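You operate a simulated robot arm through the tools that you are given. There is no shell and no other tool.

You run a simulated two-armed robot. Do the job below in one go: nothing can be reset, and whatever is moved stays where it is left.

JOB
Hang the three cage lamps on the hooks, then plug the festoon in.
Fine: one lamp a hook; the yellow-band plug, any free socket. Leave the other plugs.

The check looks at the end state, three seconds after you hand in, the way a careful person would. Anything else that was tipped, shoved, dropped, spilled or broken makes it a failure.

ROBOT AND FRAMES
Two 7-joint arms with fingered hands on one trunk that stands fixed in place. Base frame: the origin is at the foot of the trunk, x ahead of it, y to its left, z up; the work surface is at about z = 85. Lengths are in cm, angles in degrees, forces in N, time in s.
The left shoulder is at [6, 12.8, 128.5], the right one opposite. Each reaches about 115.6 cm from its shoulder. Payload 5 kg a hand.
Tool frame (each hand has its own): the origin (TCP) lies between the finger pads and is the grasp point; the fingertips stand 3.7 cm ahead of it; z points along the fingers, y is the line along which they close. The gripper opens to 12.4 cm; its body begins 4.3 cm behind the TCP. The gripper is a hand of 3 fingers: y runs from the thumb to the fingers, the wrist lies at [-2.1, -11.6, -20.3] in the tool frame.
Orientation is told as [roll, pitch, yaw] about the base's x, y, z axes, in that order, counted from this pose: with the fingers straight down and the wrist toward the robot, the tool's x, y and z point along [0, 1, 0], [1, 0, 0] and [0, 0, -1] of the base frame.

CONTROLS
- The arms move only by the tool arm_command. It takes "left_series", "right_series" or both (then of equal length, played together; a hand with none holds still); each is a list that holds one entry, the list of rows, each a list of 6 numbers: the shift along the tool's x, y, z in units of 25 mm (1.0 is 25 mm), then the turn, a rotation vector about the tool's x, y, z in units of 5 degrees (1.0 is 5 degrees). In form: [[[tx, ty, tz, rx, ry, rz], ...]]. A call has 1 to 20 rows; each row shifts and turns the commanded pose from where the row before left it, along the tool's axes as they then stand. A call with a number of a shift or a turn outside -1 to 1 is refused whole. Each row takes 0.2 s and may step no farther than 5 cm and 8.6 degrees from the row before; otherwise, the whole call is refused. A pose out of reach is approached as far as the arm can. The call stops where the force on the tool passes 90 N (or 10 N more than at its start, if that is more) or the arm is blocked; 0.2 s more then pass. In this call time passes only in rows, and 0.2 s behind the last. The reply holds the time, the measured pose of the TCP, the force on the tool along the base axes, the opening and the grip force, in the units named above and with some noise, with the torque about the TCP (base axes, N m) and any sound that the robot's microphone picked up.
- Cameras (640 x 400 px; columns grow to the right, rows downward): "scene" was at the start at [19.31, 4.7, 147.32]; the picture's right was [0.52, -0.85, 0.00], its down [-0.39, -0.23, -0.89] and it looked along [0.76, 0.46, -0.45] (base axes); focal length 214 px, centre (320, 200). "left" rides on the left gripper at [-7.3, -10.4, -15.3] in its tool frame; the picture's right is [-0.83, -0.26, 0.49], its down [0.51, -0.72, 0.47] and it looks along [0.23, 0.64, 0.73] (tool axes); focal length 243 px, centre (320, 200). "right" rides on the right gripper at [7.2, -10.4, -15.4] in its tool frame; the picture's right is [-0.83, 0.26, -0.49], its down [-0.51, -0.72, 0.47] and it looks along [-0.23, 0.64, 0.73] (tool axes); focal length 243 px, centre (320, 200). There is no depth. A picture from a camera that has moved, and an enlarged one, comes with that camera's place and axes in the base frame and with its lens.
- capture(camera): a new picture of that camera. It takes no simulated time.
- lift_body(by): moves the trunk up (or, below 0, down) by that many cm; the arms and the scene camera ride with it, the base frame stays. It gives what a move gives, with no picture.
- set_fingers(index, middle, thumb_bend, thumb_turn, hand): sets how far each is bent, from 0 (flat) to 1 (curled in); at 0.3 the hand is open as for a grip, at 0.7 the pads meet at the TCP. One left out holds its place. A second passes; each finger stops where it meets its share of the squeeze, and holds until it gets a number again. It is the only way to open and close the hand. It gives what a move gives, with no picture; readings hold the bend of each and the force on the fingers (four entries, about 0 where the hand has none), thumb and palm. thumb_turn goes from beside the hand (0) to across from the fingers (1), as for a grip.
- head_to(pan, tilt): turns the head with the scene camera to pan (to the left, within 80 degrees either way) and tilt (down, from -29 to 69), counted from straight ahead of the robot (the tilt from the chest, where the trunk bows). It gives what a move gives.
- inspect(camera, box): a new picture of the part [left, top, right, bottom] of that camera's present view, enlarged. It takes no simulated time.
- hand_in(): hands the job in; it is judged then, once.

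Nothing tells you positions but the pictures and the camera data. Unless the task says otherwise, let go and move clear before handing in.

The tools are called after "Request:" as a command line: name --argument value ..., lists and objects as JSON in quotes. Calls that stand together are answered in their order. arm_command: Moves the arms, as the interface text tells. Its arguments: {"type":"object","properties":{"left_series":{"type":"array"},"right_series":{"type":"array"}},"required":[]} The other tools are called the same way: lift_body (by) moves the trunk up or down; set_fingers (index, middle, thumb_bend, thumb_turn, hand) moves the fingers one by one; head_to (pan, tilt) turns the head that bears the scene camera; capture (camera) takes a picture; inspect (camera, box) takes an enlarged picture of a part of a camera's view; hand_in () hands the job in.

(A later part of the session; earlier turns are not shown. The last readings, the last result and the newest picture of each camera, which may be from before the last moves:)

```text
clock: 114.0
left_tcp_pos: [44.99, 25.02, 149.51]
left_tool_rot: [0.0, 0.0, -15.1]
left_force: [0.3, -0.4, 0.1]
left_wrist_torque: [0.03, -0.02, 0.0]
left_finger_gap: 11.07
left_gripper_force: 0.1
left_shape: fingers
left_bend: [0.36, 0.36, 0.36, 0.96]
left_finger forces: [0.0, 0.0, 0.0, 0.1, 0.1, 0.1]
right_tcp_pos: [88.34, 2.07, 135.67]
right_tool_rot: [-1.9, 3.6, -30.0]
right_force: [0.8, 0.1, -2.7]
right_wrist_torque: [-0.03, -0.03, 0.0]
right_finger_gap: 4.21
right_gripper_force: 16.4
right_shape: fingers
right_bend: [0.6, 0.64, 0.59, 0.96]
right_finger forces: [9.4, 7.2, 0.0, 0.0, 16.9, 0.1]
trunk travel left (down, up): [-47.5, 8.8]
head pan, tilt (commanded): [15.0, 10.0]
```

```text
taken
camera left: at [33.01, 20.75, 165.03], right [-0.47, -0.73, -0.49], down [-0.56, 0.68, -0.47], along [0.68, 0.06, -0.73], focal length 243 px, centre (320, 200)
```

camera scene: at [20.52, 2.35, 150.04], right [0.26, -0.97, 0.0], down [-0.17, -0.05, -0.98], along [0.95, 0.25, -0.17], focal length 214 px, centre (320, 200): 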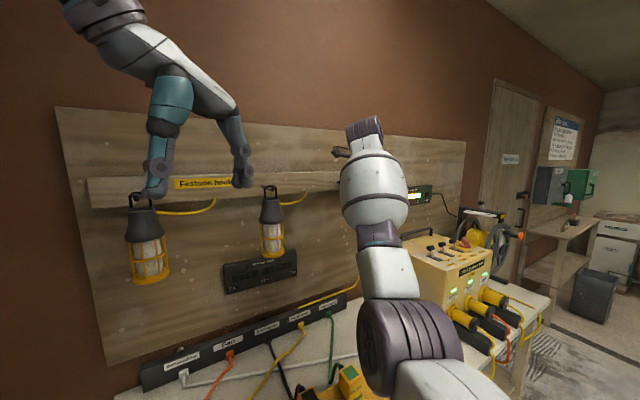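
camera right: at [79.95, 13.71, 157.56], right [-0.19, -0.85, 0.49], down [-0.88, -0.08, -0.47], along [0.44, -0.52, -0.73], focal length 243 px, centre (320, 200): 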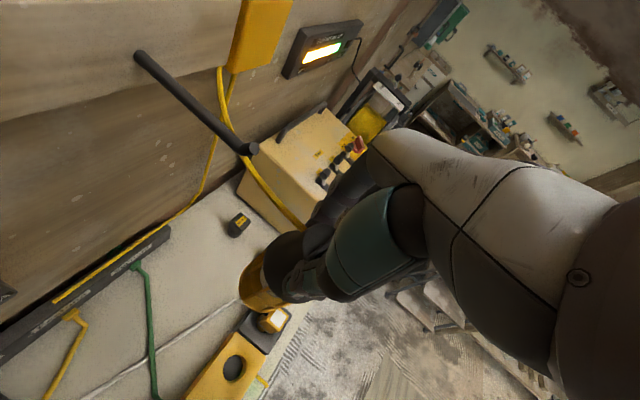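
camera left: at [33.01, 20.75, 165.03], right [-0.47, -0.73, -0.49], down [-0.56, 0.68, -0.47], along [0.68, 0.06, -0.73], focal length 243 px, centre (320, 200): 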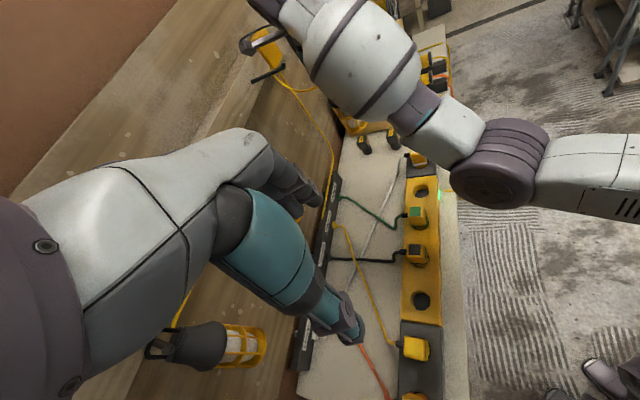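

Lowering the trunk cost reach (the hand tilted slightly), so trunk-high is right for this hook. I raise the trunk again and check the pose.

Request:
lift_body --by 8.7

Request:
arm_command --right_series '[[[-0.3, -0.3, 0, 0, 0, 0], [-0.3, -0.3, 0, 0, 0, 0], [0, 0, 0, 0, 0, 0]]]' --left_series '[[[0, 0.8, 0.4, 0, 0, 0], [0, 0.8, 0.4, 0, 0, 0], [0, 0.8, 0.4, 0, 0, 0]]]'

Request:
capture --camera "left"

Request:
capture --camera "right"

```text
clock: 115.2
left_tcp_pos: [45.27, 25.07, 158.1]
left_tool_rot: [-0.1, 0.1, -15.1]
left_force: [0.8, 0.1, -0.2]
left_wrist_torque: [0.02, 0.03, 0.03]
left_finger_gap: 11.04
left_gripper_force: 0.1
left_shape: fingers
left_bend: [0.36, 0.36, 0.36, 0.96]
left_finger forces: [0.1, 0.0, 0.1, 0.0, 0.0, 0.0]
right_tcp_pos: [88.65, 2.13, 143.94]
right_tool_rot: [-2.2, 3.8, -30.1]
right_force: [0.3, 0.1, -3.6]
right_wrist_torque: [-0.01, 0.01, 0.0]
right_finger_gap: 4.22
right_gripper_force: 16.8
right_shape: fingers
right_bend: [0.6, 0.64, 0.59, 0.96]
right_finger forces: [9.4, 7.2, 0.0, 0.1, 16.8, 0.0]
trunk travel left (down, up): [-56.2, 0.1]
head pan, tilt (commanded): [15.0, 10.0]
```

```text
clock: 116.0
left_tcp_pos: [51.23, 23.41, 155.11]
left_tool_rot: [-0.1, 0.3, -15.0]
left_force: [0.3, -0.3, 0.0]
left_wrist_torque: [-0.01, 0.06, 0.01]
left_finger_gap: 11.07
left_gripper_force: 0.1
left_shape: fingers
left_bend: [0.36, 0.36, 0.36, 0.96]
left_finger forces: [0.0, 0.1, 0.0, 0.0, 0.0, 0.0]
right_tcp_pos: [86.71, 1.67, 144.22]
right_tool_rot: [-2.2, 3.7, -30.1]
right_force: [0.9, 0.5, -3.2]
right_wrist_torque: [0.02, -0.01, -0.01]
right_finger_gap: 4.22
right_gripper_force: 17.1
right_shape: fingers
right_bend: [0.6, 0.64, 0.59, 0.96]
right_finger forces: [9.5, 7.2, 0.0, 0.1, 16.9, 0.1]
trunk travel left (down, up): [-56.2, 0.1]
head pan, tilt (commanded): [15.0, 10.0]
```

```text
taken
camera left: at [39.29, 19.13, 170.58], right [-0.47, -0.73, -0.49], down [-0.57, 0.68, -0.47], along [0.68, 0.06, -0.73], focal length 243 px, centre (320, 200)
```

left: 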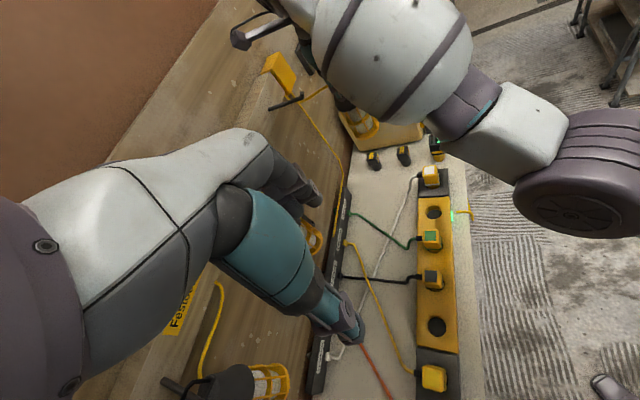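

```text
taken
camera right: at [82.47, 13.05, 160.07], right [-0.15, -0.85, 0.51], down [-0.91, -0.08, -0.4], along [0.38, -0.52, -0.76], focal length 243 px, centre (320, 200)
```

right: 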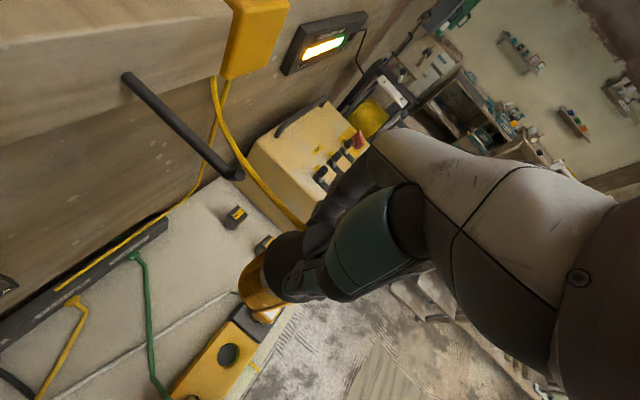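

The hand leans slightly the wrong way. I tilt it so the fingers point a little outward (about 20° in the wall plane), which shortens the needed wrist reach while keeping the loop facing the peg.

Request:
arm_command --right_series '[[[0, 0, 0, -0.95, 0.08, 0], [0, 0, 0, -0.95, 0.08, 0], [0, 0, 0, -0.95, 0.08, 0], [0, 0, 0, -0.95, 0.08, 0], [0, 0, 0, -0.95, 0.08, 0], [0, 0, 0, 0, 0, 0]]]'

Request:
capture --camera "scene"

Request:
capture --camera "left"

Request:
capture --camera "right"

```text
clock: 117.4
left_tcp_pos: [50.98, 23.39, 155.39]
left_tool_rot: [-0.1, 0.0, -15.1]
left_force: [-0.1, 0.5, -0.1]
left_wrist_torque: [0.0, 0.03, 0.02]
left_finger_gap: 11.04
left_gripper_force: 0.0
left_shape: fingers
left_bend: [0.36, 0.36, 0.36, 0.96]
left_finger forces: [0.0, 0.0, 0.0, 0.0, 0.0, 0.0]
right_tcp_pos: [86.46, 1.69, 144.59]
right_tool_rot: [-0.1, -20.2, -29.6]
right_force: [-0.1, 0.1, -2.8]
right_wrist_torque: [0.02, 0.06, -0.01]
right_finger_gap: 4.19
right_gripper_force: 16.7
right_shape: fingers
right_bend: [0.6, 0.65, 0.59, 0.96]
right_finger forces: [9.1, 7.1, 0.1, 0.2, 17.5, 0.0]
trunk travel left (down, up): [-56.2, 0.1]
head pan, tilt (commanded): [15.0, 10.0]
```

```text
taken
camera scene: at [11.95, 2.35, 160.48], right [0.26, -0.97, 0.0], down [-0.17, -0.04, -0.98], along [0.95, 0.25, -0.17], focal length 214 px, centre (320, 200)
```

scene: 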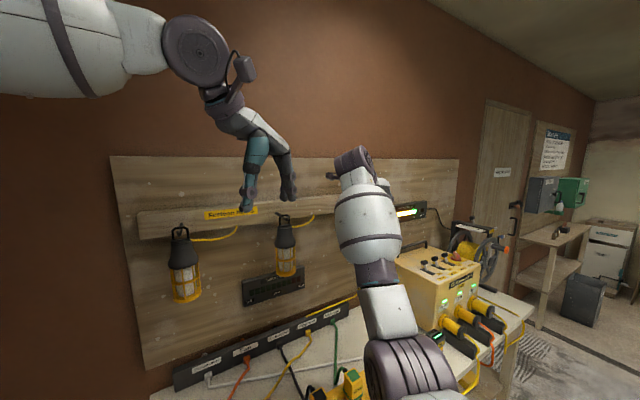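

```text
taken
camera left: at [38.9, 19.13, 170.76], right [-0.47, -0.73, -0.49], down [-0.56, 0.68, -0.47], along [0.68, 0.06, -0.73], focal length 243 px, centre (320, 200)
```

left: 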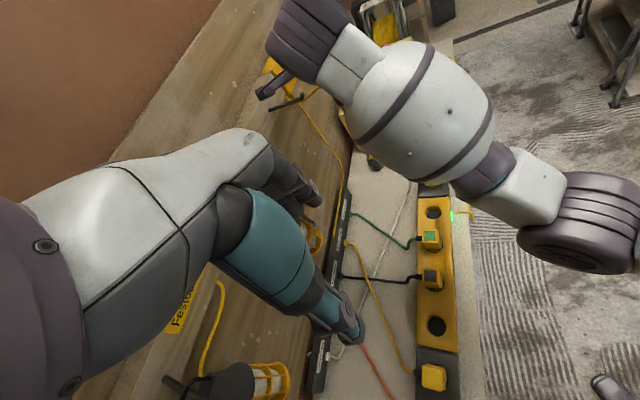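

```text
taken
camera right: at [76.94, 15.32, 155.46], right [-0.34, -0.76, 0.55], down [-0.7, -0.19, -0.69], along [0.63, -0.62, -0.46], focal length 243 px, centre (320, 200)
```

right: 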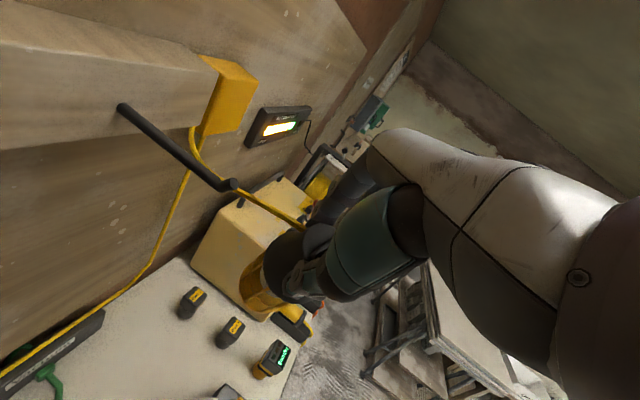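

The tilt worked. Now I move the left hand's camera to a spot where it can look past the right wrist at hook 3.

Request:
arm_command --left_series '[[[0.79, 0.615, 0.11, 0, 0, 0], [0.79, 0.615, 0.11, 0, 0, 0], [0.79, 0.615, 0.11, 0, 0, 0], [0.79, 0.615, 0.11, 0, 0, 0], [0.6, 0.5, 0.05, 0, 0, 0], [0, 0, 0, 0, 0, 0]]]'

Request:
capture --camera "left"

Request:
capture --camera "scene"

```text
clock: 118.8
left_tcp_pos: [60.32, 30.75, 154.21]
left_tool_rot: [0.0, 0.0, -15.0]
left_force: [-0.4, -0.4, -0.2]
left_wrist_torque: [-0.01, 0.02, 0.0]
left_finger_gap: 11.04
left_gripper_force: 0.1
left_shape: fingers
left_bend: [0.36, 0.36, 0.36, 0.96]
left_finger forces: [0.0, 0.0, 0.0, 0.0, 0.0, 0.1]
right_tcp_pos: [86.4, 1.59, 144.72]
right_tool_rot: [-0.1, -20.2, -29.6]
right_force: [-0.5, 0.1, -2.7]
right_wrist_torque: [0.07, 0.08, -0.01]
right_finger_gap: 4.2
right_gripper_force: 17.2
right_shape: fingers
right_bend: [0.6, 0.65, 0.59, 0.96]
right_finger forces: [9.1, 7.3, 0.0, 0.0, 17.5, 0.0]
trunk travel left (down, up): [-56.2, 0.1]
head pan, tilt (commanded): [15.0, 10.0]
```

```text
taken
camera left: at [48.33, 26.3, 169.54], right [-0.47, -0.73, -0.49], down [-0.56, 0.68, -0.47], along [0.68, 0.06, -0.73], focal length 243 px, centre (320, 200)
```

left: 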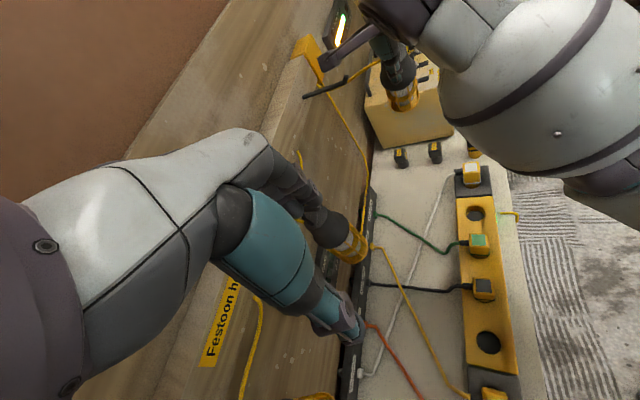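

```text
taken
camera scene: at [11.83, 2.31, 160.49], right [0.26, -0.97, 0.0], down [-0.17, -0.04, -0.98], along [0.95, 0.25, -0.17], focal length 214 px, centre (320, 200)
```

scene: 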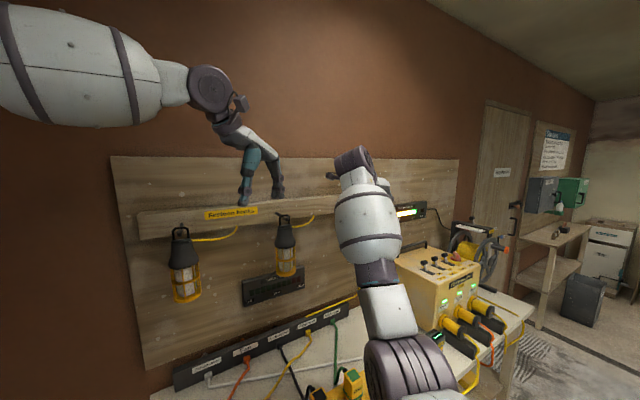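

Now the left camera sees lamp 3 in the right hand and hook 3. Zooming in.

Request:
inspect --camera "left" --box '[290, 20, 450, 130]'

Request:
inspect --camera "right" --box '[190, 150, 340, 310]'

```text
3.64 times, centred on (370, 75) of left
camera zoom: at [48.33, 26.3, 169.54], right [-0.47, -0.73, -0.49], down [-0.56, 0.68, -0.47], along [0.68, 0.06, -0.73], focal length 882 px, centre (138, 654)
```

zoom: 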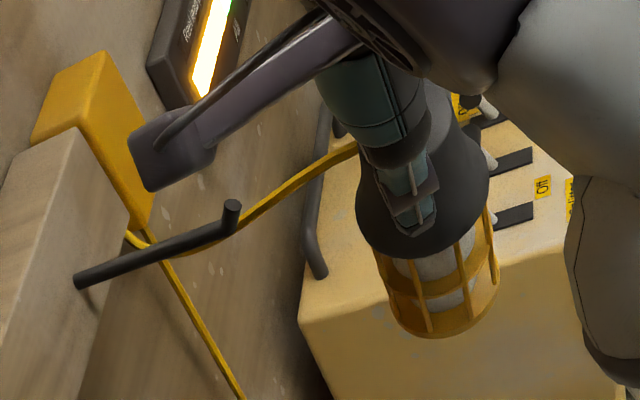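

```text
2.50 times, centred on (265, 230) of right
camera zoom: at [76.83, 15.28, 155.55], right [-0.34, -0.76, 0.55], down [-0.7, -0.19, -0.69], along [0.63, -0.62, -0.47], focal length 606 px, centre (458, 125)
```

zoom: 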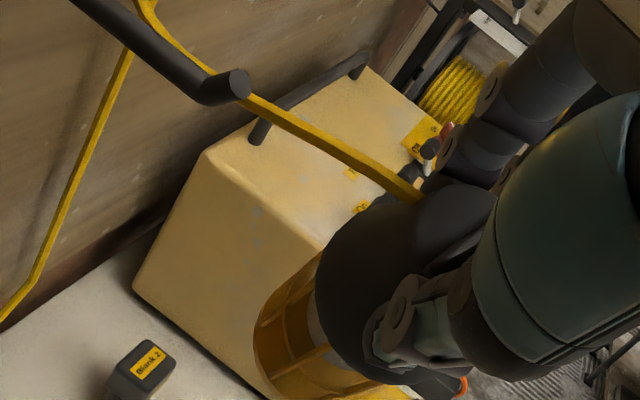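

The geometry is clear: hook tip to the left of the lamp in this view, and box and cables don't interfere. I fine-tune orientation (yaw −22, tilt 28°) and move to 5 cm in front of the tip.

Request:
arm_command --right_series '[[[0, 0, 0, -0.8, 0.276, -0.75], [0, 0, 0, -0.8, 0.276, -0.75], [0, 0, 0, 0, 0, 0], [0.78, -0.076, 0.57, 0, 0, 0], [0.78, -0.076, 0.57, 0, 0, 0], [0, 0, 0, 0, 0, 0]]]'

Request:
inspect --camera "left" --box '[290, 20, 450, 130]'

Request:
inspect --camera "right" --box '[190, 130, 360, 310]'

```text
clock: 120.2
left_tcp_pos: [60.35, 30.6, 154.27]
left_tool_rot: [0.0, 0.0, -15.1]
left_force: [-0.4, -0.2, 0.4]
left_wrist_torque: [0.03, 0.0, -0.04]
left_finger_gap: 11.05
left_gripper_force: 0.1
left_shape: fingers
left_bend: [0.36, 0.36, 0.36, 0.96]
left_finger forces: [0.0, 0.0, 0.0, 0.1, 0.0, 0.1]
right_tcp_pos: [88.72, 4.82, 142.02]
right_tool_rot: [-0.6, -28.3, -21.4]
right_force: [-0.2, -0.1, -2.8]
right_wrist_torque: [0.05, 0.08, -0.03]
right_finger_gap: 4.19
right_gripper_force: 16.4
right_shape: fingers
right_bend: [0.6, 0.65, 0.59, 0.96]
right_finger forces: [9.0, 7.3, 0.1, 0.0, 17.6, 0.0]
trunk travel left (down, up): [-56.2, 0.1]
head pan, tilt (commanded): [15.0, 10.0]
```

```text
3.64 times, centred on (370, 75) of left
camera zoom: at [48.27, 26.26, 169.57], right [-0.47, -0.73, -0.49], down [-0.56, 0.68, -0.47], along [0.68, 0.06, -0.73], focal length 882 px, centre (138, 654)
```

zoom: 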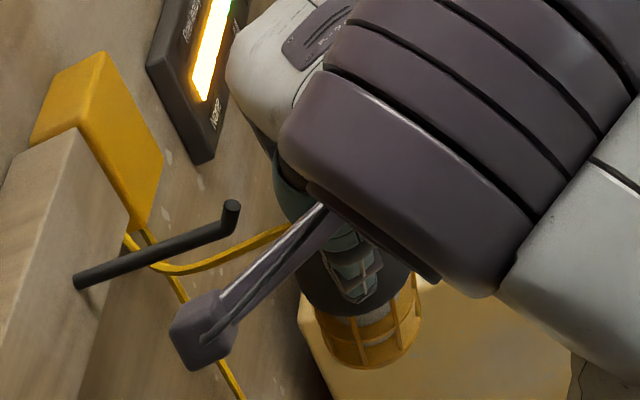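

```text
2.22 times, centred on (275, 220) of right
camera zoom: at [76.13, 17.64, 150.57], right [-0.31, -0.77, 0.57], down [-0.57, -0.33, -0.75], along [0.76, -0.56, -0.34], focal length 539 px, centre (420, 156)
```

zoom: 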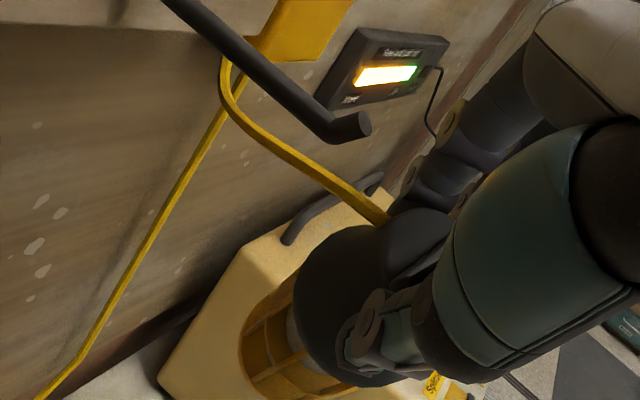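

The wrist now hides the loop in the left view, so I rely on the right camera (rigid to the hand) to locate the hook tip relative to the grasp. Zooming on the tip.

Request:
inspect --camera "right" --box '[250, 155, 330, 215]'

Request:
inspect --camera "right" --box '[280, 200, 380, 290]'

Request:
capture --camera "left"

```text
6.67 times, centred on (290, 185) of right
camera zoom: at [76.13, 17.64, 150.57], right [-0.31, -0.77, 0.57], down [-0.57, -0.33, -0.75], along [0.76, -0.56, -0.34], focal length 1618 px, centre (520, 300)
```

zoom: 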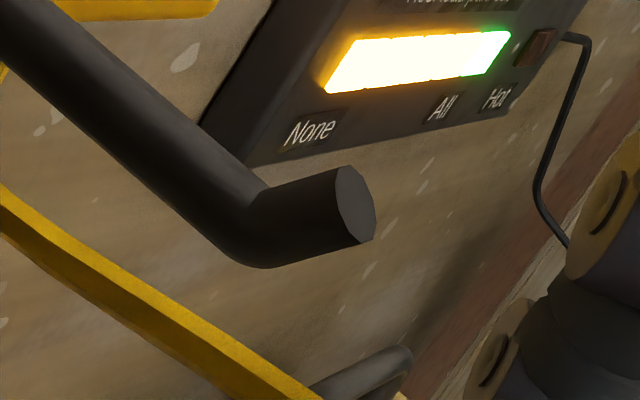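

```text
4.44 times, centred on (330, 245) of right
camera zoom: at [76.13, 17.64, 150.57], right [-0.31, -0.77, 0.57], down [-0.57, -0.33, -0.75], along [0.76, -0.56, -0.34], focal length 1078 px, centre (276, 0)
```

zoom: 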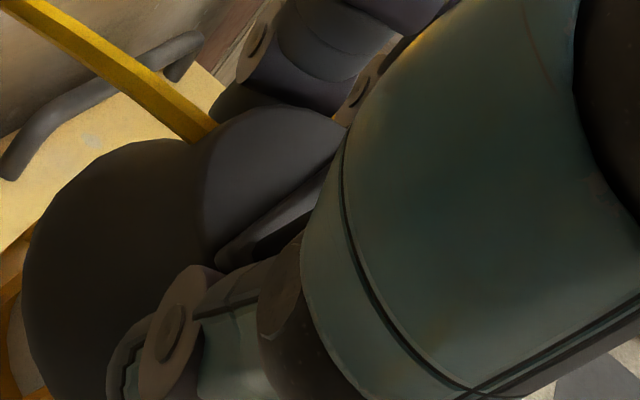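

```text
taken
camera left: at [48.27, 26.26, 169.57], right [-0.47, -0.73, -0.49], down [-0.56, 0.68, -0.47], along [0.68, 0.06, -0.73], focal length 243 px, centre (320, 200)
```

left: 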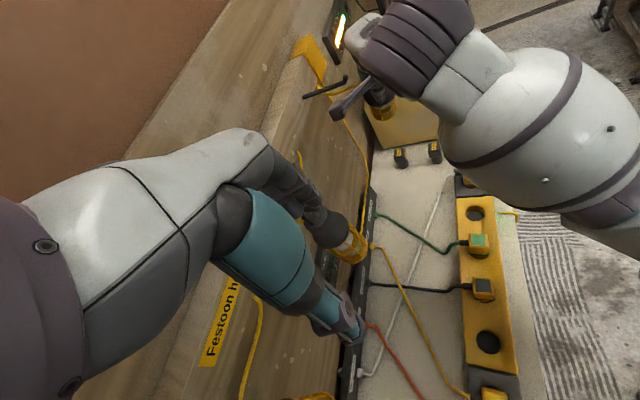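

Tip located at (92.2, 8.8) consistently. I apply a small correction (0.36 cm right, 0.37 cm up) and advance 3 cm toward it, then re-measure.

Request:
arm_command --right_series '[[[-0.058, 0.186, -0.067, 0, 0, 0], [0.551, 0.2115, 0.108, 0, 0, 0], [0.551, 0.2115, 0.108, 0, 0, 0], [0, 0, 0, 0, 0, 0]]]'

Request:
inspect --camera "right" --box '[270, 165, 370, 245]'

Request:
inspect --camera "left" --box '[290, 40, 430, 140]'

```text
clock: 121.2
left_tcp_pos: [60.44, 30.6, 154.2]
left_tool_rot: [0.0, 0.1, -15.1]
left_force: [-0.3, -0.9, -0.6]
left_wrist_torque: [0.03, 0.03, -0.03]
left_finger_gap: 11.05
left_gripper_force: 0.0
left_shape: fingers
left_bend: [0.36, 0.36, 0.36, 0.96]
left_finger forces: [0.0, 0.0, 0.1, 0.1, 0.0, 0.0]
right_tcp_pos: [91.19, 6.68, 142.15]
right_tool_rot: [-0.7, -28.2, -21.4]
right_force: [-0.4, 0.0, -3.2]
right_wrist_torque: [0.05, 0.16, 0.02]
right_finger_gap: 4.24
right_gripper_force: 17.0
right_shape: fingers
right_bend: [0.6, 0.65, 0.59, 0.96]
right_finger forces: [9.2, 7.3, 0.1, 0.0, 17.5, 0.0]
trunk travel left (down, up): [-56.2, 0.1]
head pan, tilt (commanded): [15.0, 10.0]
```

```text
5.00 times, centred on (320, 205) of right
camera zoom: at [78.61, 19.5, 150.89], right [-0.31, -0.77, 0.57], down [-0.58, -0.33, -0.75], along [0.76, -0.56, -0.34], focal length 1213 px, centre (320, 175)
```

zoom: 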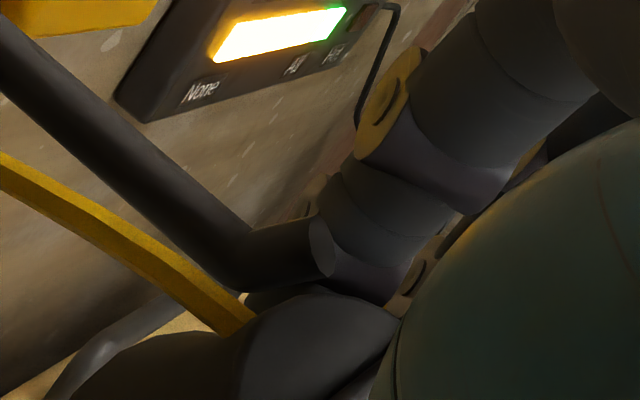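

```text
4.00 times, centred on (360, 90) of left
camera zoom: at [48.36, 26.3, 169.51], right [-0.47, -0.73, -0.49], down [-0.56, 0.68, -0.47], along [0.68, 0.06, -0.73], focal length 970 px, centre (160, 640)
```

zoom: 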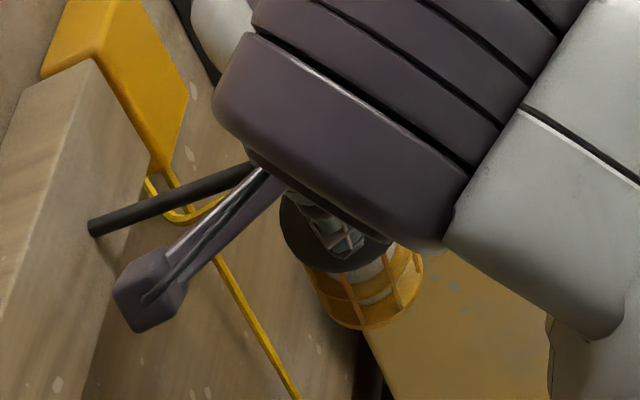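

Perfect agreement: the tip will pass at (0, −0.05, −1.66) in the hand frame, centred in the loop window. I advance 2.8 cm.

Request:
arm_command --right_series '[[[0.44, 0.169, 0.0865, 0, 0, 0], [0.59, 0.226, 0.115, 0, 0, 0], [0, 0, 0, 0, 0, 0]]]'

Request:
inspect --camera "right" --box '[270, 165, 370, 245]'

Request:
capture --camera "left"

```text
clock: 122.0
left_tcp_pos: [60.38, 30.6, 154.16]
left_tool_rot: [0.0, 0.0, -15.1]
left_force: [-0.5, 0.1, 1.1]
left_wrist_torque: [-0.01, 0.01, 0.0]
left_finger_gap: 11.06
left_gripper_force: 0.0
left_shape: fingers
left_bend: [0.36, 0.36, 0.36, 0.96]
left_finger forces: [0.0, 0.0, 0.1, 0.1, 0.1, 0.1]
right_tcp_pos: [93.25, 8.59, 142.28]
right_tool_rot: [-0.8, -28.1, -21.4]
right_force: [-0.2, 0.0, -2.4]
right_wrist_torque: [0.07, 0.13, 0.01]
right_finger_gap: 4.2
right_gripper_force: 16.9
right_shape: fingers
right_bend: [0.6, 0.65, 0.59, 0.96]
right_finger forces: [9.1, 7.3, 0.0, 0.0, 17.5, 0.1]
trunk travel left (down, up): [-56.2, 0.1]
head pan, tilt (commanded): [15.0, 10.0]
```

```text
5.00 times, centred on (320, 205) of right
camera zoom: at [80.61, 21.48, 150.85], right [-0.31, -0.77, 0.57], down [-0.58, -0.33, -0.75], along [0.76, -0.56, -0.34], focal length 1213 px, centre (320, 175)
```

zoom: 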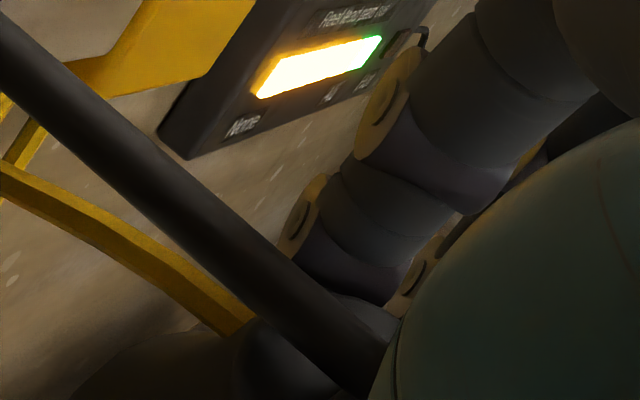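

```text
taken
camera left: at [48.35, 26.31, 169.51], right [-0.47, -0.73, -0.49], down [-0.56, 0.68, -0.47], along [0.68, 0.06, -0.73], focal length 243 px, centre (320, 200)
```

left: 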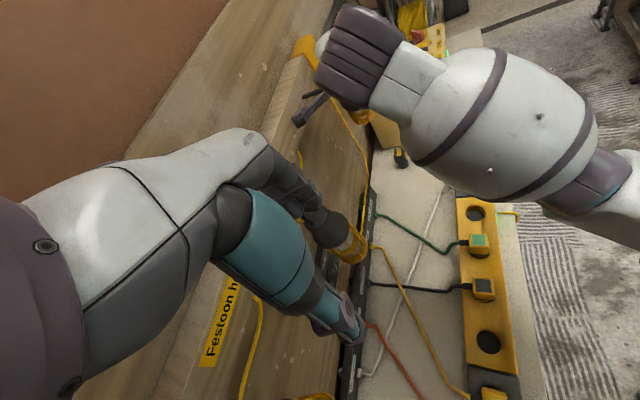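

No contact force, and the peg passes into the hand between thumb and fingers. I continue 2 cm in small steps.

Request:
arm_command --right_series '[[[0.37, 0.141, 0.072, 0, 0, 0], [0.37, 0.141, 0.072, 0, 0, 0], [0, 0, 0, 0, 0, 0]]]'

Request:
inspect --camera "right" --box '[250, 165, 390, 285]'

Request:
capture --camera "scene"

```text
clock: 122.8
left_tcp_pos: [60.42, 30.56, 154.16]
left_tool_rot: [0.0, -0.1, -15.2]
left_force: [0.3, 0.4, -0.3]
left_wrist_torque: [0.0, 0.02, -0.03]
left_finger_gap: 11.04
left_gripper_force: 0.1
left_shape: fingers
left_bend: [0.36, 0.36, 0.36, 0.96]
left_finger forces: [0.1, 0.0, 0.0, 0.0, 0.1, 0.0]
right_tcp_pos: [94.62, 10.0, 142.28]
right_tool_rot: [-0.8, -28.2, -21.4]
right_force: [0.0, -0.6, -2.3]
right_wrist_torque: [0.04, 0.13, 0.0]
right_finger_gap: 4.19
right_gripper_force: 17.1
right_shape: fingers
right_bend: [0.6, 0.65, 0.59, 0.96]
right_finger forces: [9.2, 7.4, 0.0, 0.0, 17.4, 0.0]
trunk travel left (down, up): [-56.2, 0.1]
head pan, tilt (commanded): [15.0, 10.0]
```

```text
3.33 times, centred on (320, 225) of right
camera zoom: at [82.0, 22.93, 150.88], right [-0.31, -0.77, 0.57], down [-0.57, -0.33, -0.75], along [0.76, -0.56, -0.34], focal length 809 px, centre (320, 117)
```

zoom: 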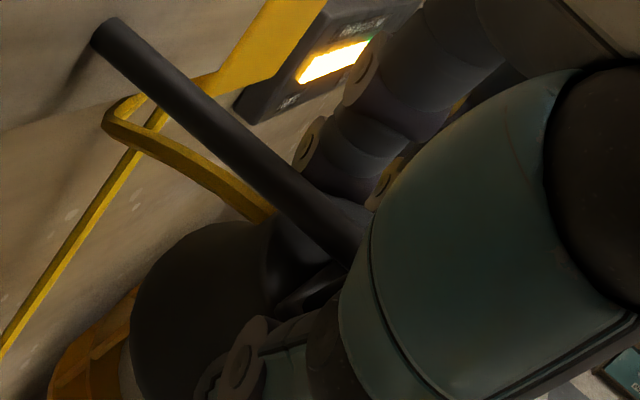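

```text
taken
camera scene: at [11.84, 2.32, 160.49], right [0.26, -0.97, 0.0], down [-0.17, -0.04, -0.98], along [0.95, 0.25, -0.17], focal length 214 px, centre (320, 200)
```

scene: 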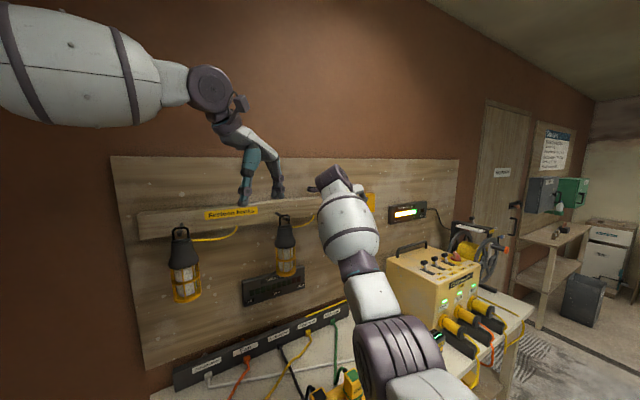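

Reach is fine. I go 1 cm further, then lower in stages until the weight transfers.

Request:
arm_command --right_series '[[[0.37, 0.141, 0.072, 0, 0, 0], [0, 0, 0, 0, 0, 0], [0, -0.076, 0.141, 0, 0, 0], [0, -0.076, 0.141, 0, 0, 0], [0, -0.05, 0.094, 0, 0, 0], [0, 0, 0, 0, 0, 0]]]'

Request:
inspect --camera "right" --box '[250, 165, 390, 285]'

```text
clock: 124.2
left_tcp_pos: [60.4, 30.64, 154.08]
left_tool_rot: [0.0, -0.1, -15.1]
left_force: [0.0, 0.8, -0.7]
left_wrist_torque: [0.0, 0.02, 0.01]
left_finger_gap: 11.07
left_gripper_force: 0.1
left_shape: fingers
left_bend: [0.36, 0.36, 0.36, 0.96]
left_finger forces: [0.0, 0.1, 0.1, 0.0, 0.0, 0.1]
right_tcp_pos: [95.23, 10.75, 141.21]
right_tool_rot: [-0.8, -28.3, -21.4]
right_force: [0.2, -0.8, -2.9]
right_wrist_torque: [0.01, 0.1, -0.01]
right_finger_gap: 4.2
right_gripper_force: 16.7
right_shape: fingers
right_bend: [0.6, 0.65, 0.59, 0.96]
right_finger forces: [9.1, 7.4, 0.0, 0.0, 17.5, 0.0]
trunk travel left (down, up): [-56.2, 0.1]
head pan, tilt (commanded): [15.0, 10.0]
```

```text
3.33 times, centred on (320, 225) of right
camera zoom: at [82.66, 23.63, 149.82], right [-0.31, -0.77, 0.57], down [-0.57, -0.33, -0.75], along [0.76, -0.56, -0.34], focal length 809 px, centre (320, 117)
```

zoom: 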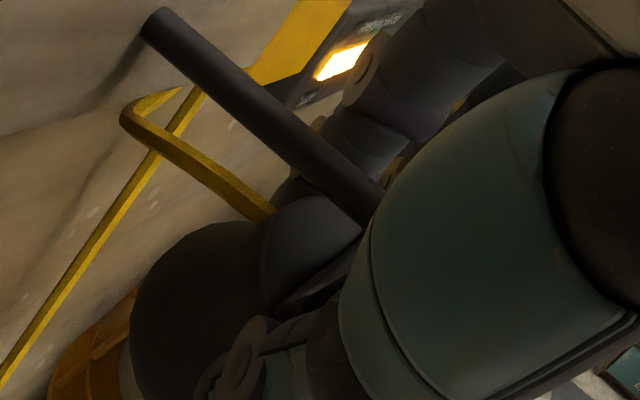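

Request:
arm_command --right_series '[[[0, -0.038, 0.0705, 0, 0, 0], [0, -0.038, 0.0705, 0, 0, 0], [0, 0, 0, 0, 0, 0], [0, 0, 0, 0, 0, 0]]]'

Request:
inspect --camera "right" --box '[250, 165, 390, 285]'

```text
clock: 125.2
left_tcp_pos: [60.5, 30.62, 154.08]
left_tool_rot: [0.0, -0.1, -15.1]
left_force: [-0.2, 1.1, -0.4]
left_wrist_torque: [0.0, 0.01, 0.03]
left_finger_gap: 11.06
left_gripper_force: 0.0
left_shape: fingers
left_bend: [0.36, 0.36, 0.36, 0.96]
left_finger forces: [0.1, 0.1, 0.1, 0.0, 0.0, 0.0]
right_tcp_pos: [95.27, 10.85, 140.68]
right_tool_rot: [-0.7, -28.2, -21.4]
right_force: [0.1, -0.4, -2.6]
right_wrist_torque: [0.04, 0.09, -0.01]
right_finger_gap: 4.18
right_gripper_force: 17.0
right_shape: fingers
right_bend: [0.6, 0.65, 0.59, 0.96]
right_finger forces: [9.1, 7.4, 0.0, 0.1, 17.4, 0.0]
trunk travel left (down, up): [-56.2, 0.1]
head pan, tilt (commanded): [15.0, 10.0]
```

```text
3.33 times, centred on (320, 225) of right
camera zoom: at [82.65, 23.64, 149.39], right [-0.31, -0.77, 0.57], down [-0.57, -0.33, -0.75], along [0.76, -0.56, -0.34], focal length 809 px, centre (320, 117)
```

zoom: 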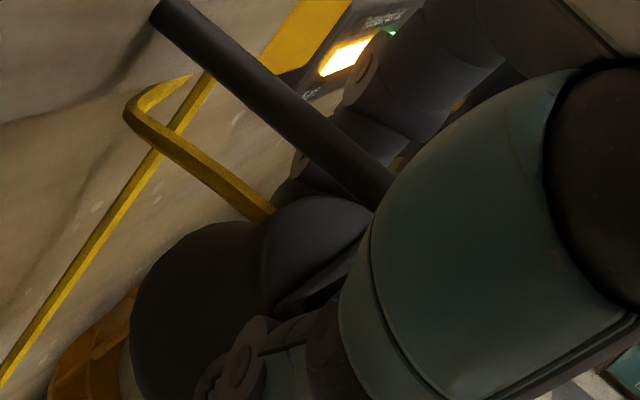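

By calculation the bar is just touching; another 2 mm.

Request:
arm_command --right_series '[[[0, -0.028, 0.053, 0, 0, 0], [0, -0.028, 0.053, 0, 0, 0], [0, 0, 0, 0, 0, 0], [0, 0, 0, 0, 0, 0]]]'

```text
clock: 126.2
left_tcp_pos: [60.26, 30.62, 154.2]
left_tool_rot: [0.0, 0.0, -15.1]
left_force: [-0.3, -0.2, -1.3]
left_wrist_torque: [0.03, 0.04, -0.02]
left_finger_gap: 11.06
left_gripper_force: 0.0
left_shape: fingers
left_bend: [0.36, 0.36, 0.36, 0.96]
left_finger forces: [0.0, 0.1, 0.0, 0.0, 0.0, 0.1]
right_tcp_pos: [95.31, 10.67, 140.55]
right_tool_rot: [-0.7, -28.2, -21.4]
right_force: [-0.6, 1.0, -0.1]
right_wrist_torque: [-0.01, 0.12, -0.02]
right_finger_gap: 4.18
right_gripper_force: 17.5
right_shape: fingers
right_bend: [0.6, 0.65, 0.59, 0.96]
right_finger forces: [9.5, 7.9, 0.1, 0.0, 17.5, 0.0]
trunk travel left (down, up): [-56.2, 0.1]
head pan, tilt (commanded): [15.0, 10.0]
```

The peg now carries the lamp (tool force near zero). Because the lamp is tilted sideways, I release gradually so it settles gently.

Request:
set_fingers --hand "right" --index 0.58 --middle 0.62 --thumb_bend 0.57

Request:
inspect --camera "right" --box '[230, 165, 390, 305]'

Request:
inspect --camera "left" --box '[280, 20, 440, 150]'

```text
clock: 127.2
left_tcp_pos: [60.2, 30.72, 154.1]
left_tool_rot: [0.0, -0.2, -15.1]
left_force: [-0.6, 0.8, 0.2]
left_wrist_torque: [-0.01, -0.02, -0.01]
left_finger_gap: 11.06
left_gripper_force: 0.0
left_shape: fingers
left_bend: [0.36, 0.36, 0.36, 0.96]
left_finger forces: [0.1, 0.0, 0.1, 0.0, 0.0, 0.1]
right_tcp_pos: [95.2, 10.84, 140.44]
right_tool_rot: [-0.7, -28.3, -21.4]
right_force: [-1.5, 0.6, 1.1]
right_wrist_torque: [0.05, 0.09, 0.03]
right_finger_gap: 4.98
right_gripper_force: 1.2
right_shape: fingers
right_bend: [0.57, 0.62, 0.55, 0.97]
right_finger forces: [0.0, 0.7, 0.1, 0.0, 2.2, 0.0]
trunk travel left (down, up): [-56.2, 0.1]
head pan, tilt (commanded): [15.0, 10.0]
```

```text
2.86 times, centred on (310, 235) of right
camera zoom: at [82.54, 23.65, 149.17], right [-0.31, -0.77, 0.57], down [-0.57, -0.33, -0.75], along [0.76, -0.56, -0.34], focal length 693 px, centre (349, 100)
```

zoom: 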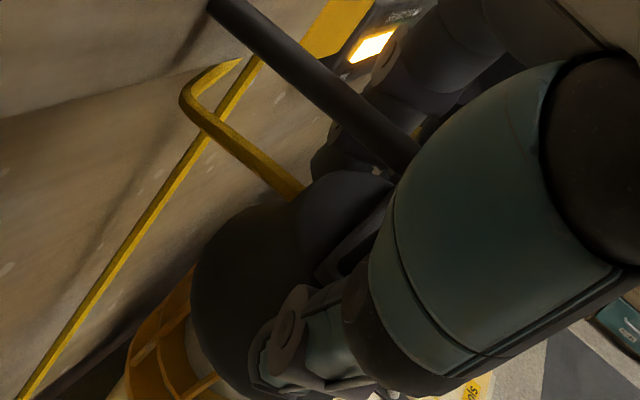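

```text
3.08 times, centred on (360, 85) of left
camera zoom: at [48.25, 26.36, 169.55], right [-0.47, -0.73, -0.49], down [-0.56, 0.68, -0.47], along [0.68, 0.06, -0.73], focal length 746 px, centre (197, 554)
```

zoom: 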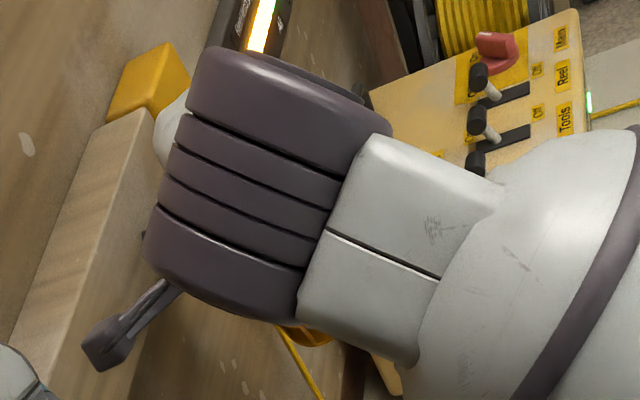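

The lamp is settling against the thumb as it opens. Continuing gradually.

Request:
set_fingers --hand "right" --index 0.55 --middle 0.57 --thumb_bend 0.52

Request:
inspect --camera "right" --box '[230, 165, 390, 305]'

Request:
set_fingers --hand "right" --index 0.5 --middle 0.5 --thumb_bend 0.47

Request:
inspect --camera "right" --box '[230, 165, 390, 305]'

```text
clock: 128.2
left_tcp_pos: [60.43, 30.77, 154.04]
left_tool_rot: [0.0, -0.2, -15.1]
left_force: [0.0, 0.2, -0.7]
left_wrist_torque: [-0.01, 0.01, -0.02]
left_finger_gap: 11.07
left_gripper_force: 0.0
left_shape: fingers
left_bend: [0.36, 0.36, 0.36, 0.96]
left_finger forces: [0.0, 0.0, 0.0, 0.1, 0.0, 0.0]
right_tcp_pos: [95.17, 10.8, 140.49]
right_tool_rot: [-0.7, -28.3, -21.4]
right_force: [-1.4, 0.2, 0.0]
right_wrist_torque: [0.03, 0.08, 0.0]
right_finger_gap: 5.89
right_gripper_force: 0.8
right_shape: fingers
right_bend: [0.55, 0.56, 0.51, 0.97]
right_finger forces: [0.1, 0.1, 0.0, 0.0, 1.6, 0.0]
trunk travel left (down, up): [-56.2, 0.1]
head pan, tilt (commanded): [15.0, 10.0]
```

```text
2.86 times, centred on (310, 235) of right
camera zoom: at [82.58, 23.65, 149.14], right [-0.31, -0.77, 0.57], down [-0.57, -0.33, -0.75], along [0.76, -0.56, -0.34], focal length 693 px, centre (349, 100)
```

zoom: 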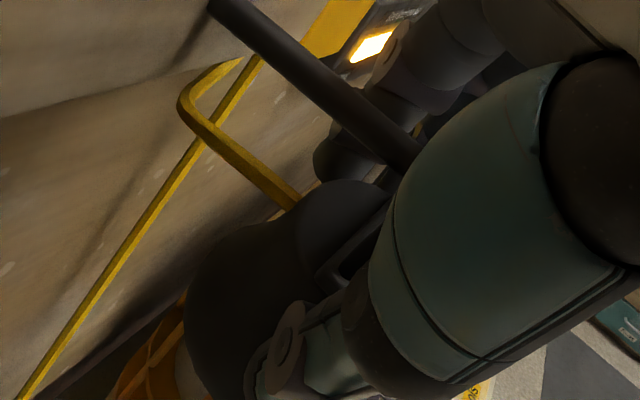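

```text
clock: 129.2
left_tcp_pos: [60.4, 30.64, 154.2]
left_tool_rot: [0.0, 0.0, -15.0]
left_force: [1.1, 1.1, 0.0]
left_wrist_torque: [-0.03, 0.01, 0.02]
left_finger_gap: 11.04
left_gripper_force: 0.2
left_shape: fingers
left_bend: [0.36, 0.36, 0.36, 0.96]
left_finger forces: [0.1, 0.1, 0.1, 0.1, 0.1, 0.1]
right_tcp_pos: [95.22, 10.76, 140.51]
right_tool_rot: [-0.7, -28.2, -21.4]
right_force: [-0.4, 1.0, -1.1]
right_wrist_torque: [0.01, 0.04, -0.01]
right_finger_gap: 7.39
right_gripper_force: 0.1
right_shape: fingers
right_bend: [0.5, 0.5, 0.46, 0.97]
right_finger forces: [0.0, 0.1, 0.1, 0.1, 0.9, 0.0]
trunk travel left (down, up): [-56.2, 0.1]
head pan, tilt (commanded): [15.0, 10.0]
```

```text
2.86 times, centred on (310, 235) of right
camera zoom: at [82.57, 23.64, 149.15], right [-0.31, -0.77, 0.57], down [-0.57, -0.33, -0.75], along [0.76, -0.56, -0.34], focal length 693 px, centre (349, 100)
```

zoom: 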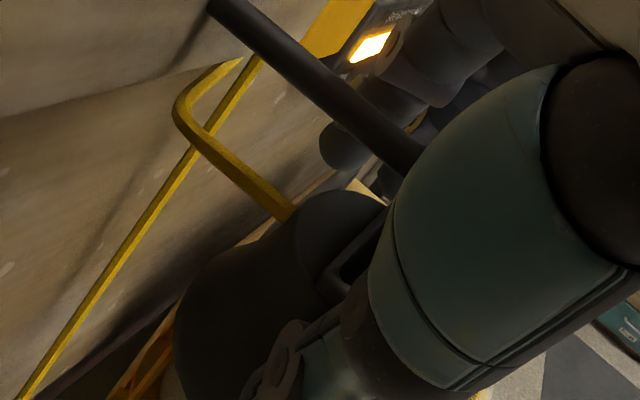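

Request:
set_fingers --hand "right" --index 0.42 --middle 0.42 --thumb_bend 0.4

Request:
inspect --camera "right" --box '[230, 165, 390, 305]'

Request:
set_fingers --hand "right" --index 0.34 --middle 0.34 --thumb_bend 0.3

Request:
inspect --camera "right" --box '[180, 150, 400, 330]'

Request:
capture --camera "left"

```text
clock: 130.2
left_tcp_pos: [60.27, 30.63, 154.11]
left_tool_rot: [0.0, -0.1, -15.0]
left_force: [-0.2, -0.5, 1.2]
left_wrist_torque: [-0.01, -0.02, 0.02]
left_finger_gap: 11.05
left_gripper_force: 0.1
left_shape: fingers
left_bend: [0.36, 0.36, 0.36, 0.96]
left_finger forces: [0.0, 0.1, 0.1, 0.0, 0.1, 0.0]
right_tcp_pos: [95.14, 10.83, 140.5]
right_tool_rot: [-0.7, -28.2, -21.4]
right_force: [-0.8, 1.2, 2.4]
right_wrist_torque: [0.03, 0.05, -0.01]
right_finger_gap: 9.57
right_gripper_force: 0.7
right_shape: fingers
right_bend: [0.42, 0.42, 0.4, 0.97]
right_finger forces: [0.0, 0.1, 0.0, 0.0, 1.2, 0.0]
trunk travel left (down, up): [-56.2, 0.1]
head pan, tilt (commanded): [15.0, 10.0]
```

```text
2.86 times, centred on (310, 235) of right
camera zoom: at [82.56, 23.63, 149.16], right [-0.31, -0.77, 0.57], down [-0.57, -0.33, -0.75], along [0.76, -0.56, -0.34], focal length 693 px, centre (349, 100)
```

zoom: 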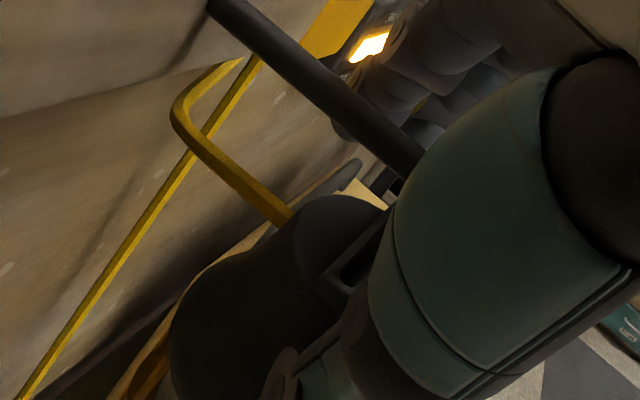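

```text
clock: 131.2
left_tcp_pos: [60.3, 30.7, 154.14]
left_tool_rot: [0.1, 0.0, -15.1]
left_force: [0.9, 0.6, -0.6]
left_wrist_torque: [0.01, 0.01, 0.01]
left_finger_gap: 11.03
left_gripper_force: 0.1
left_shape: fingers
left_bend: [0.36, 0.36, 0.36, 0.96]
left_finger forces: [0.1, 0.0, 0.0, 0.1, 0.1, 0.0]
right_tcp_pos: [95.2, 10.92, 140.44]
right_tool_rot: [-0.6, -28.1, -21.4]
right_force: [-0.2, -0.5, 0.4]
right_wrist_torque: [0.02, 0.03, -0.01]
right_finger_gap: 12.32
right_gripper_force: 0.3
right_shape: fingers
right_bend: [0.34, 0.34, 0.3, 0.97]
right_finger forces: [0.0, 0.0, 0.0, 0.1, 0.2, 0.1]
trunk travel left (down, up): [-56.2, 0.1]
head pan, tilt (commanded): [15.0, 10.0]
```

```text
2.22 times, centred on (290, 240) of right
camera zoom: at [82.6, 23.63, 149.13], right [-0.31, -0.77, 0.57], down [-0.57, -0.33, -0.75], along [0.76, -0.56, -0.34], focal length 539 px, centre (387, 111)
```

zoom: 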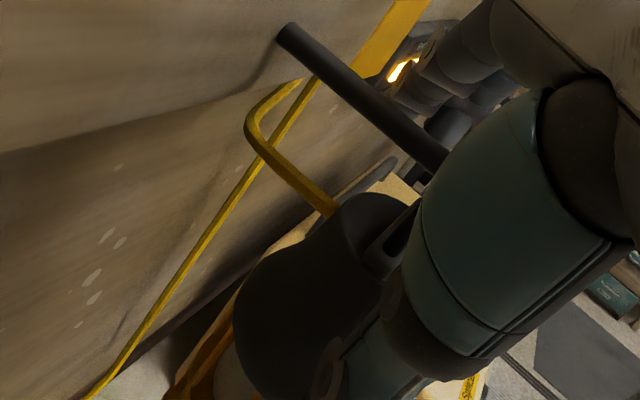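

```text
taken
camera left: at [48.31, 26.34, 169.53], right [-0.47, -0.73, -0.49], down [-0.56, 0.68, -0.47], along [0.68, 0.06, -0.73], focal length 243 px, centre (320, 200)
```

left: 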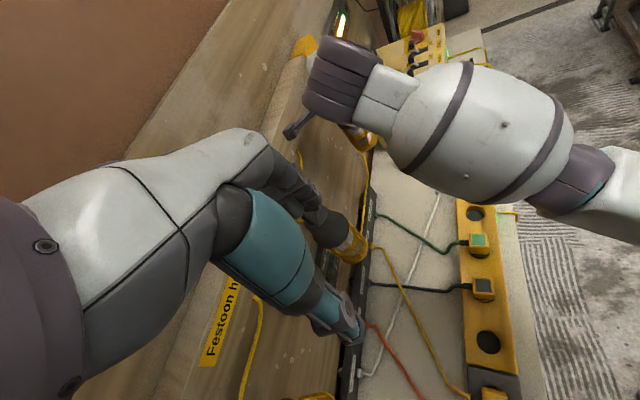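

Lamp 3 hangs from the hook, just leaning on the thumb. I shift the hand sideways 2 cm to free the thumb, then back out along the hand's own axis.

Request:
arm_command --right_series '[[[0, -0.3, 0, 0, 0, 0], [0, -0.3, 0, 0, 0, 0], [0, -0.2, 0, 0, 0, 0], [0, 0, 0, 0, 0, 0]]]'

Request:
inspect --camera "right" --box '[180, 150, 400, 330]'

```text
clock: 132.2
left_tcp_pos: [60.38, 30.59, 154.16]
left_tool_rot: [-0.1, -0.1, -15.0]
left_force: [0.3, -0.4, -0.1]
left_wrist_torque: [0.02, 0.02, 0.04]
left_finger_gap: 11.05
left_gripper_force: 0.1
left_shape: fingers
left_bend: [0.36, 0.36, 0.36, 0.96]
left_finger forces: [0.0, 0.0, 0.0, 0.0, 0.0, 0.0]
right_tcp_pos: [93.56, 11.28, 139.62]
right_tool_rot: [-0.7, -28.2, -21.5]
right_force: [-0.7, 0.5, -0.1]
right_wrist_torque: [0.01, -0.01, -0.01]
right_finger_gap: 12.31
right_gripper_force: 0.1
right_shape: fingers
right_bend: [0.34, 0.34, 0.3, 0.97]
right_finger forces: [0.1, 0.0, 0.0, 0.0, 0.0, 0.0]
trunk travel left (down, up): [-56.2, 0.1]
head pan, tilt (commanded): [15.0, 10.0]
```

```text
2.22 times, centred on (290, 240) of right
camera zoom: at [80.95, 24.26, 148.23], right [-0.31, -0.77, 0.57], down [-0.57, -0.33, -0.75], along [0.76, -0.56, -0.34], focal length 539 px, centre (387, 111)
```

zoom: 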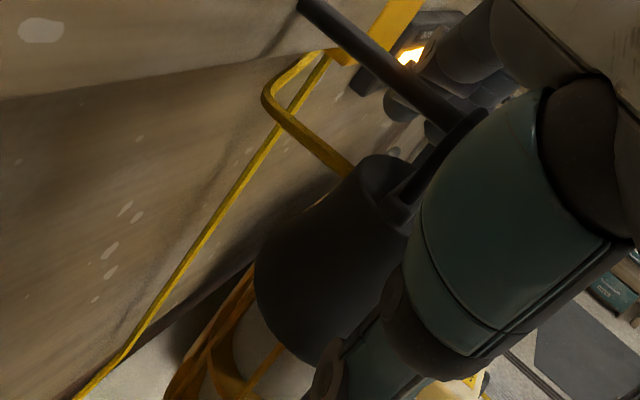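

Thumb force is zero and the loop is visibly around the peg. Backing out now.

Request:
arm_command --right_series '[[[-0.4, 0, 0, 0, 0, 0], [-0.7, 0, 0, 0, 0, 0], [-0.7, 0, 0, 0, 0, 0], [0, 0, 0, 0, 0, 0]]]'

Request:
inspect --camera "right" --box '[180, 130, 420, 330]'

Request:
capture --camera "left"

```text
clock: 133.2
left_tcp_pos: [60.39, 30.58, 154.1]
left_tool_rot: [0.0, -0.1, -15.1]
left_force: [0.0, 0.3, 0.1]
left_wrist_torque: [0.0, 0.01, 0.0]
left_finger_gap: 11.07
left_gripper_force: 0.0
left_shape: fingers
left_bend: [0.36, 0.36, 0.36, 0.96]
left_finger forces: [0.0, 0.0, 0.0, 0.0, 0.0, 0.1]
right_tcp_pos: [91.91, 7.25, 139.66]
right_tool_rot: [-0.7, -28.1, -21.4]
right_force: [-1.4, -0.3, -0.1]
right_wrist_torque: [-0.01, 0.01, 0.03]
right_finger_gap: 12.31
right_gripper_force: 0.0
right_shape: fingers
right_bend: [0.34, 0.34, 0.3, 0.97]
right_finger forces: [0.0, 0.0, 0.0, 0.0, 0.0, 0.0]
trunk travel left (down, up): [-56.2, 0.1]
head pan, tilt (commanded): [15.0, 10.0]
```

```text
2.00 times, centred on (300, 230) of right
camera zoom: at [79.29, 20.08, 148.25], right [-0.31, -0.76, 0.57], down [-0.57, -0.33, -0.75], along [0.76, -0.56, -0.34], focal length 485 px, centre (360, 140)
```

zoom: 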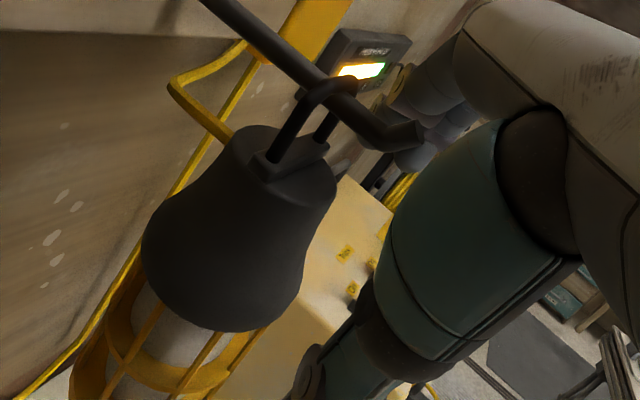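

```text
taken
camera left: at [48.3, 26.37, 169.53], right [-0.47, -0.73, -0.49], down [-0.56, 0.68, -0.47], along [0.68, 0.06, -0.73], focal length 243 px, centre (320, 200)
```

left: 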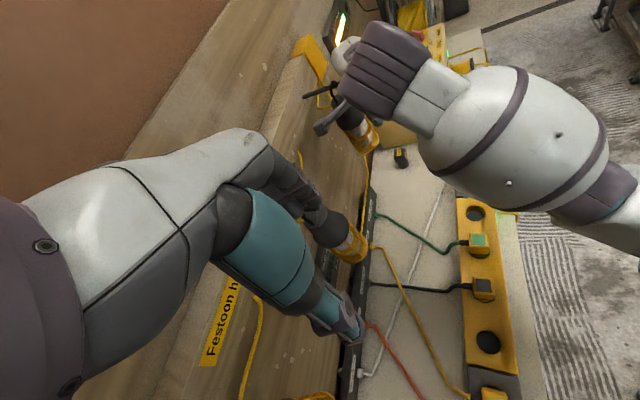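

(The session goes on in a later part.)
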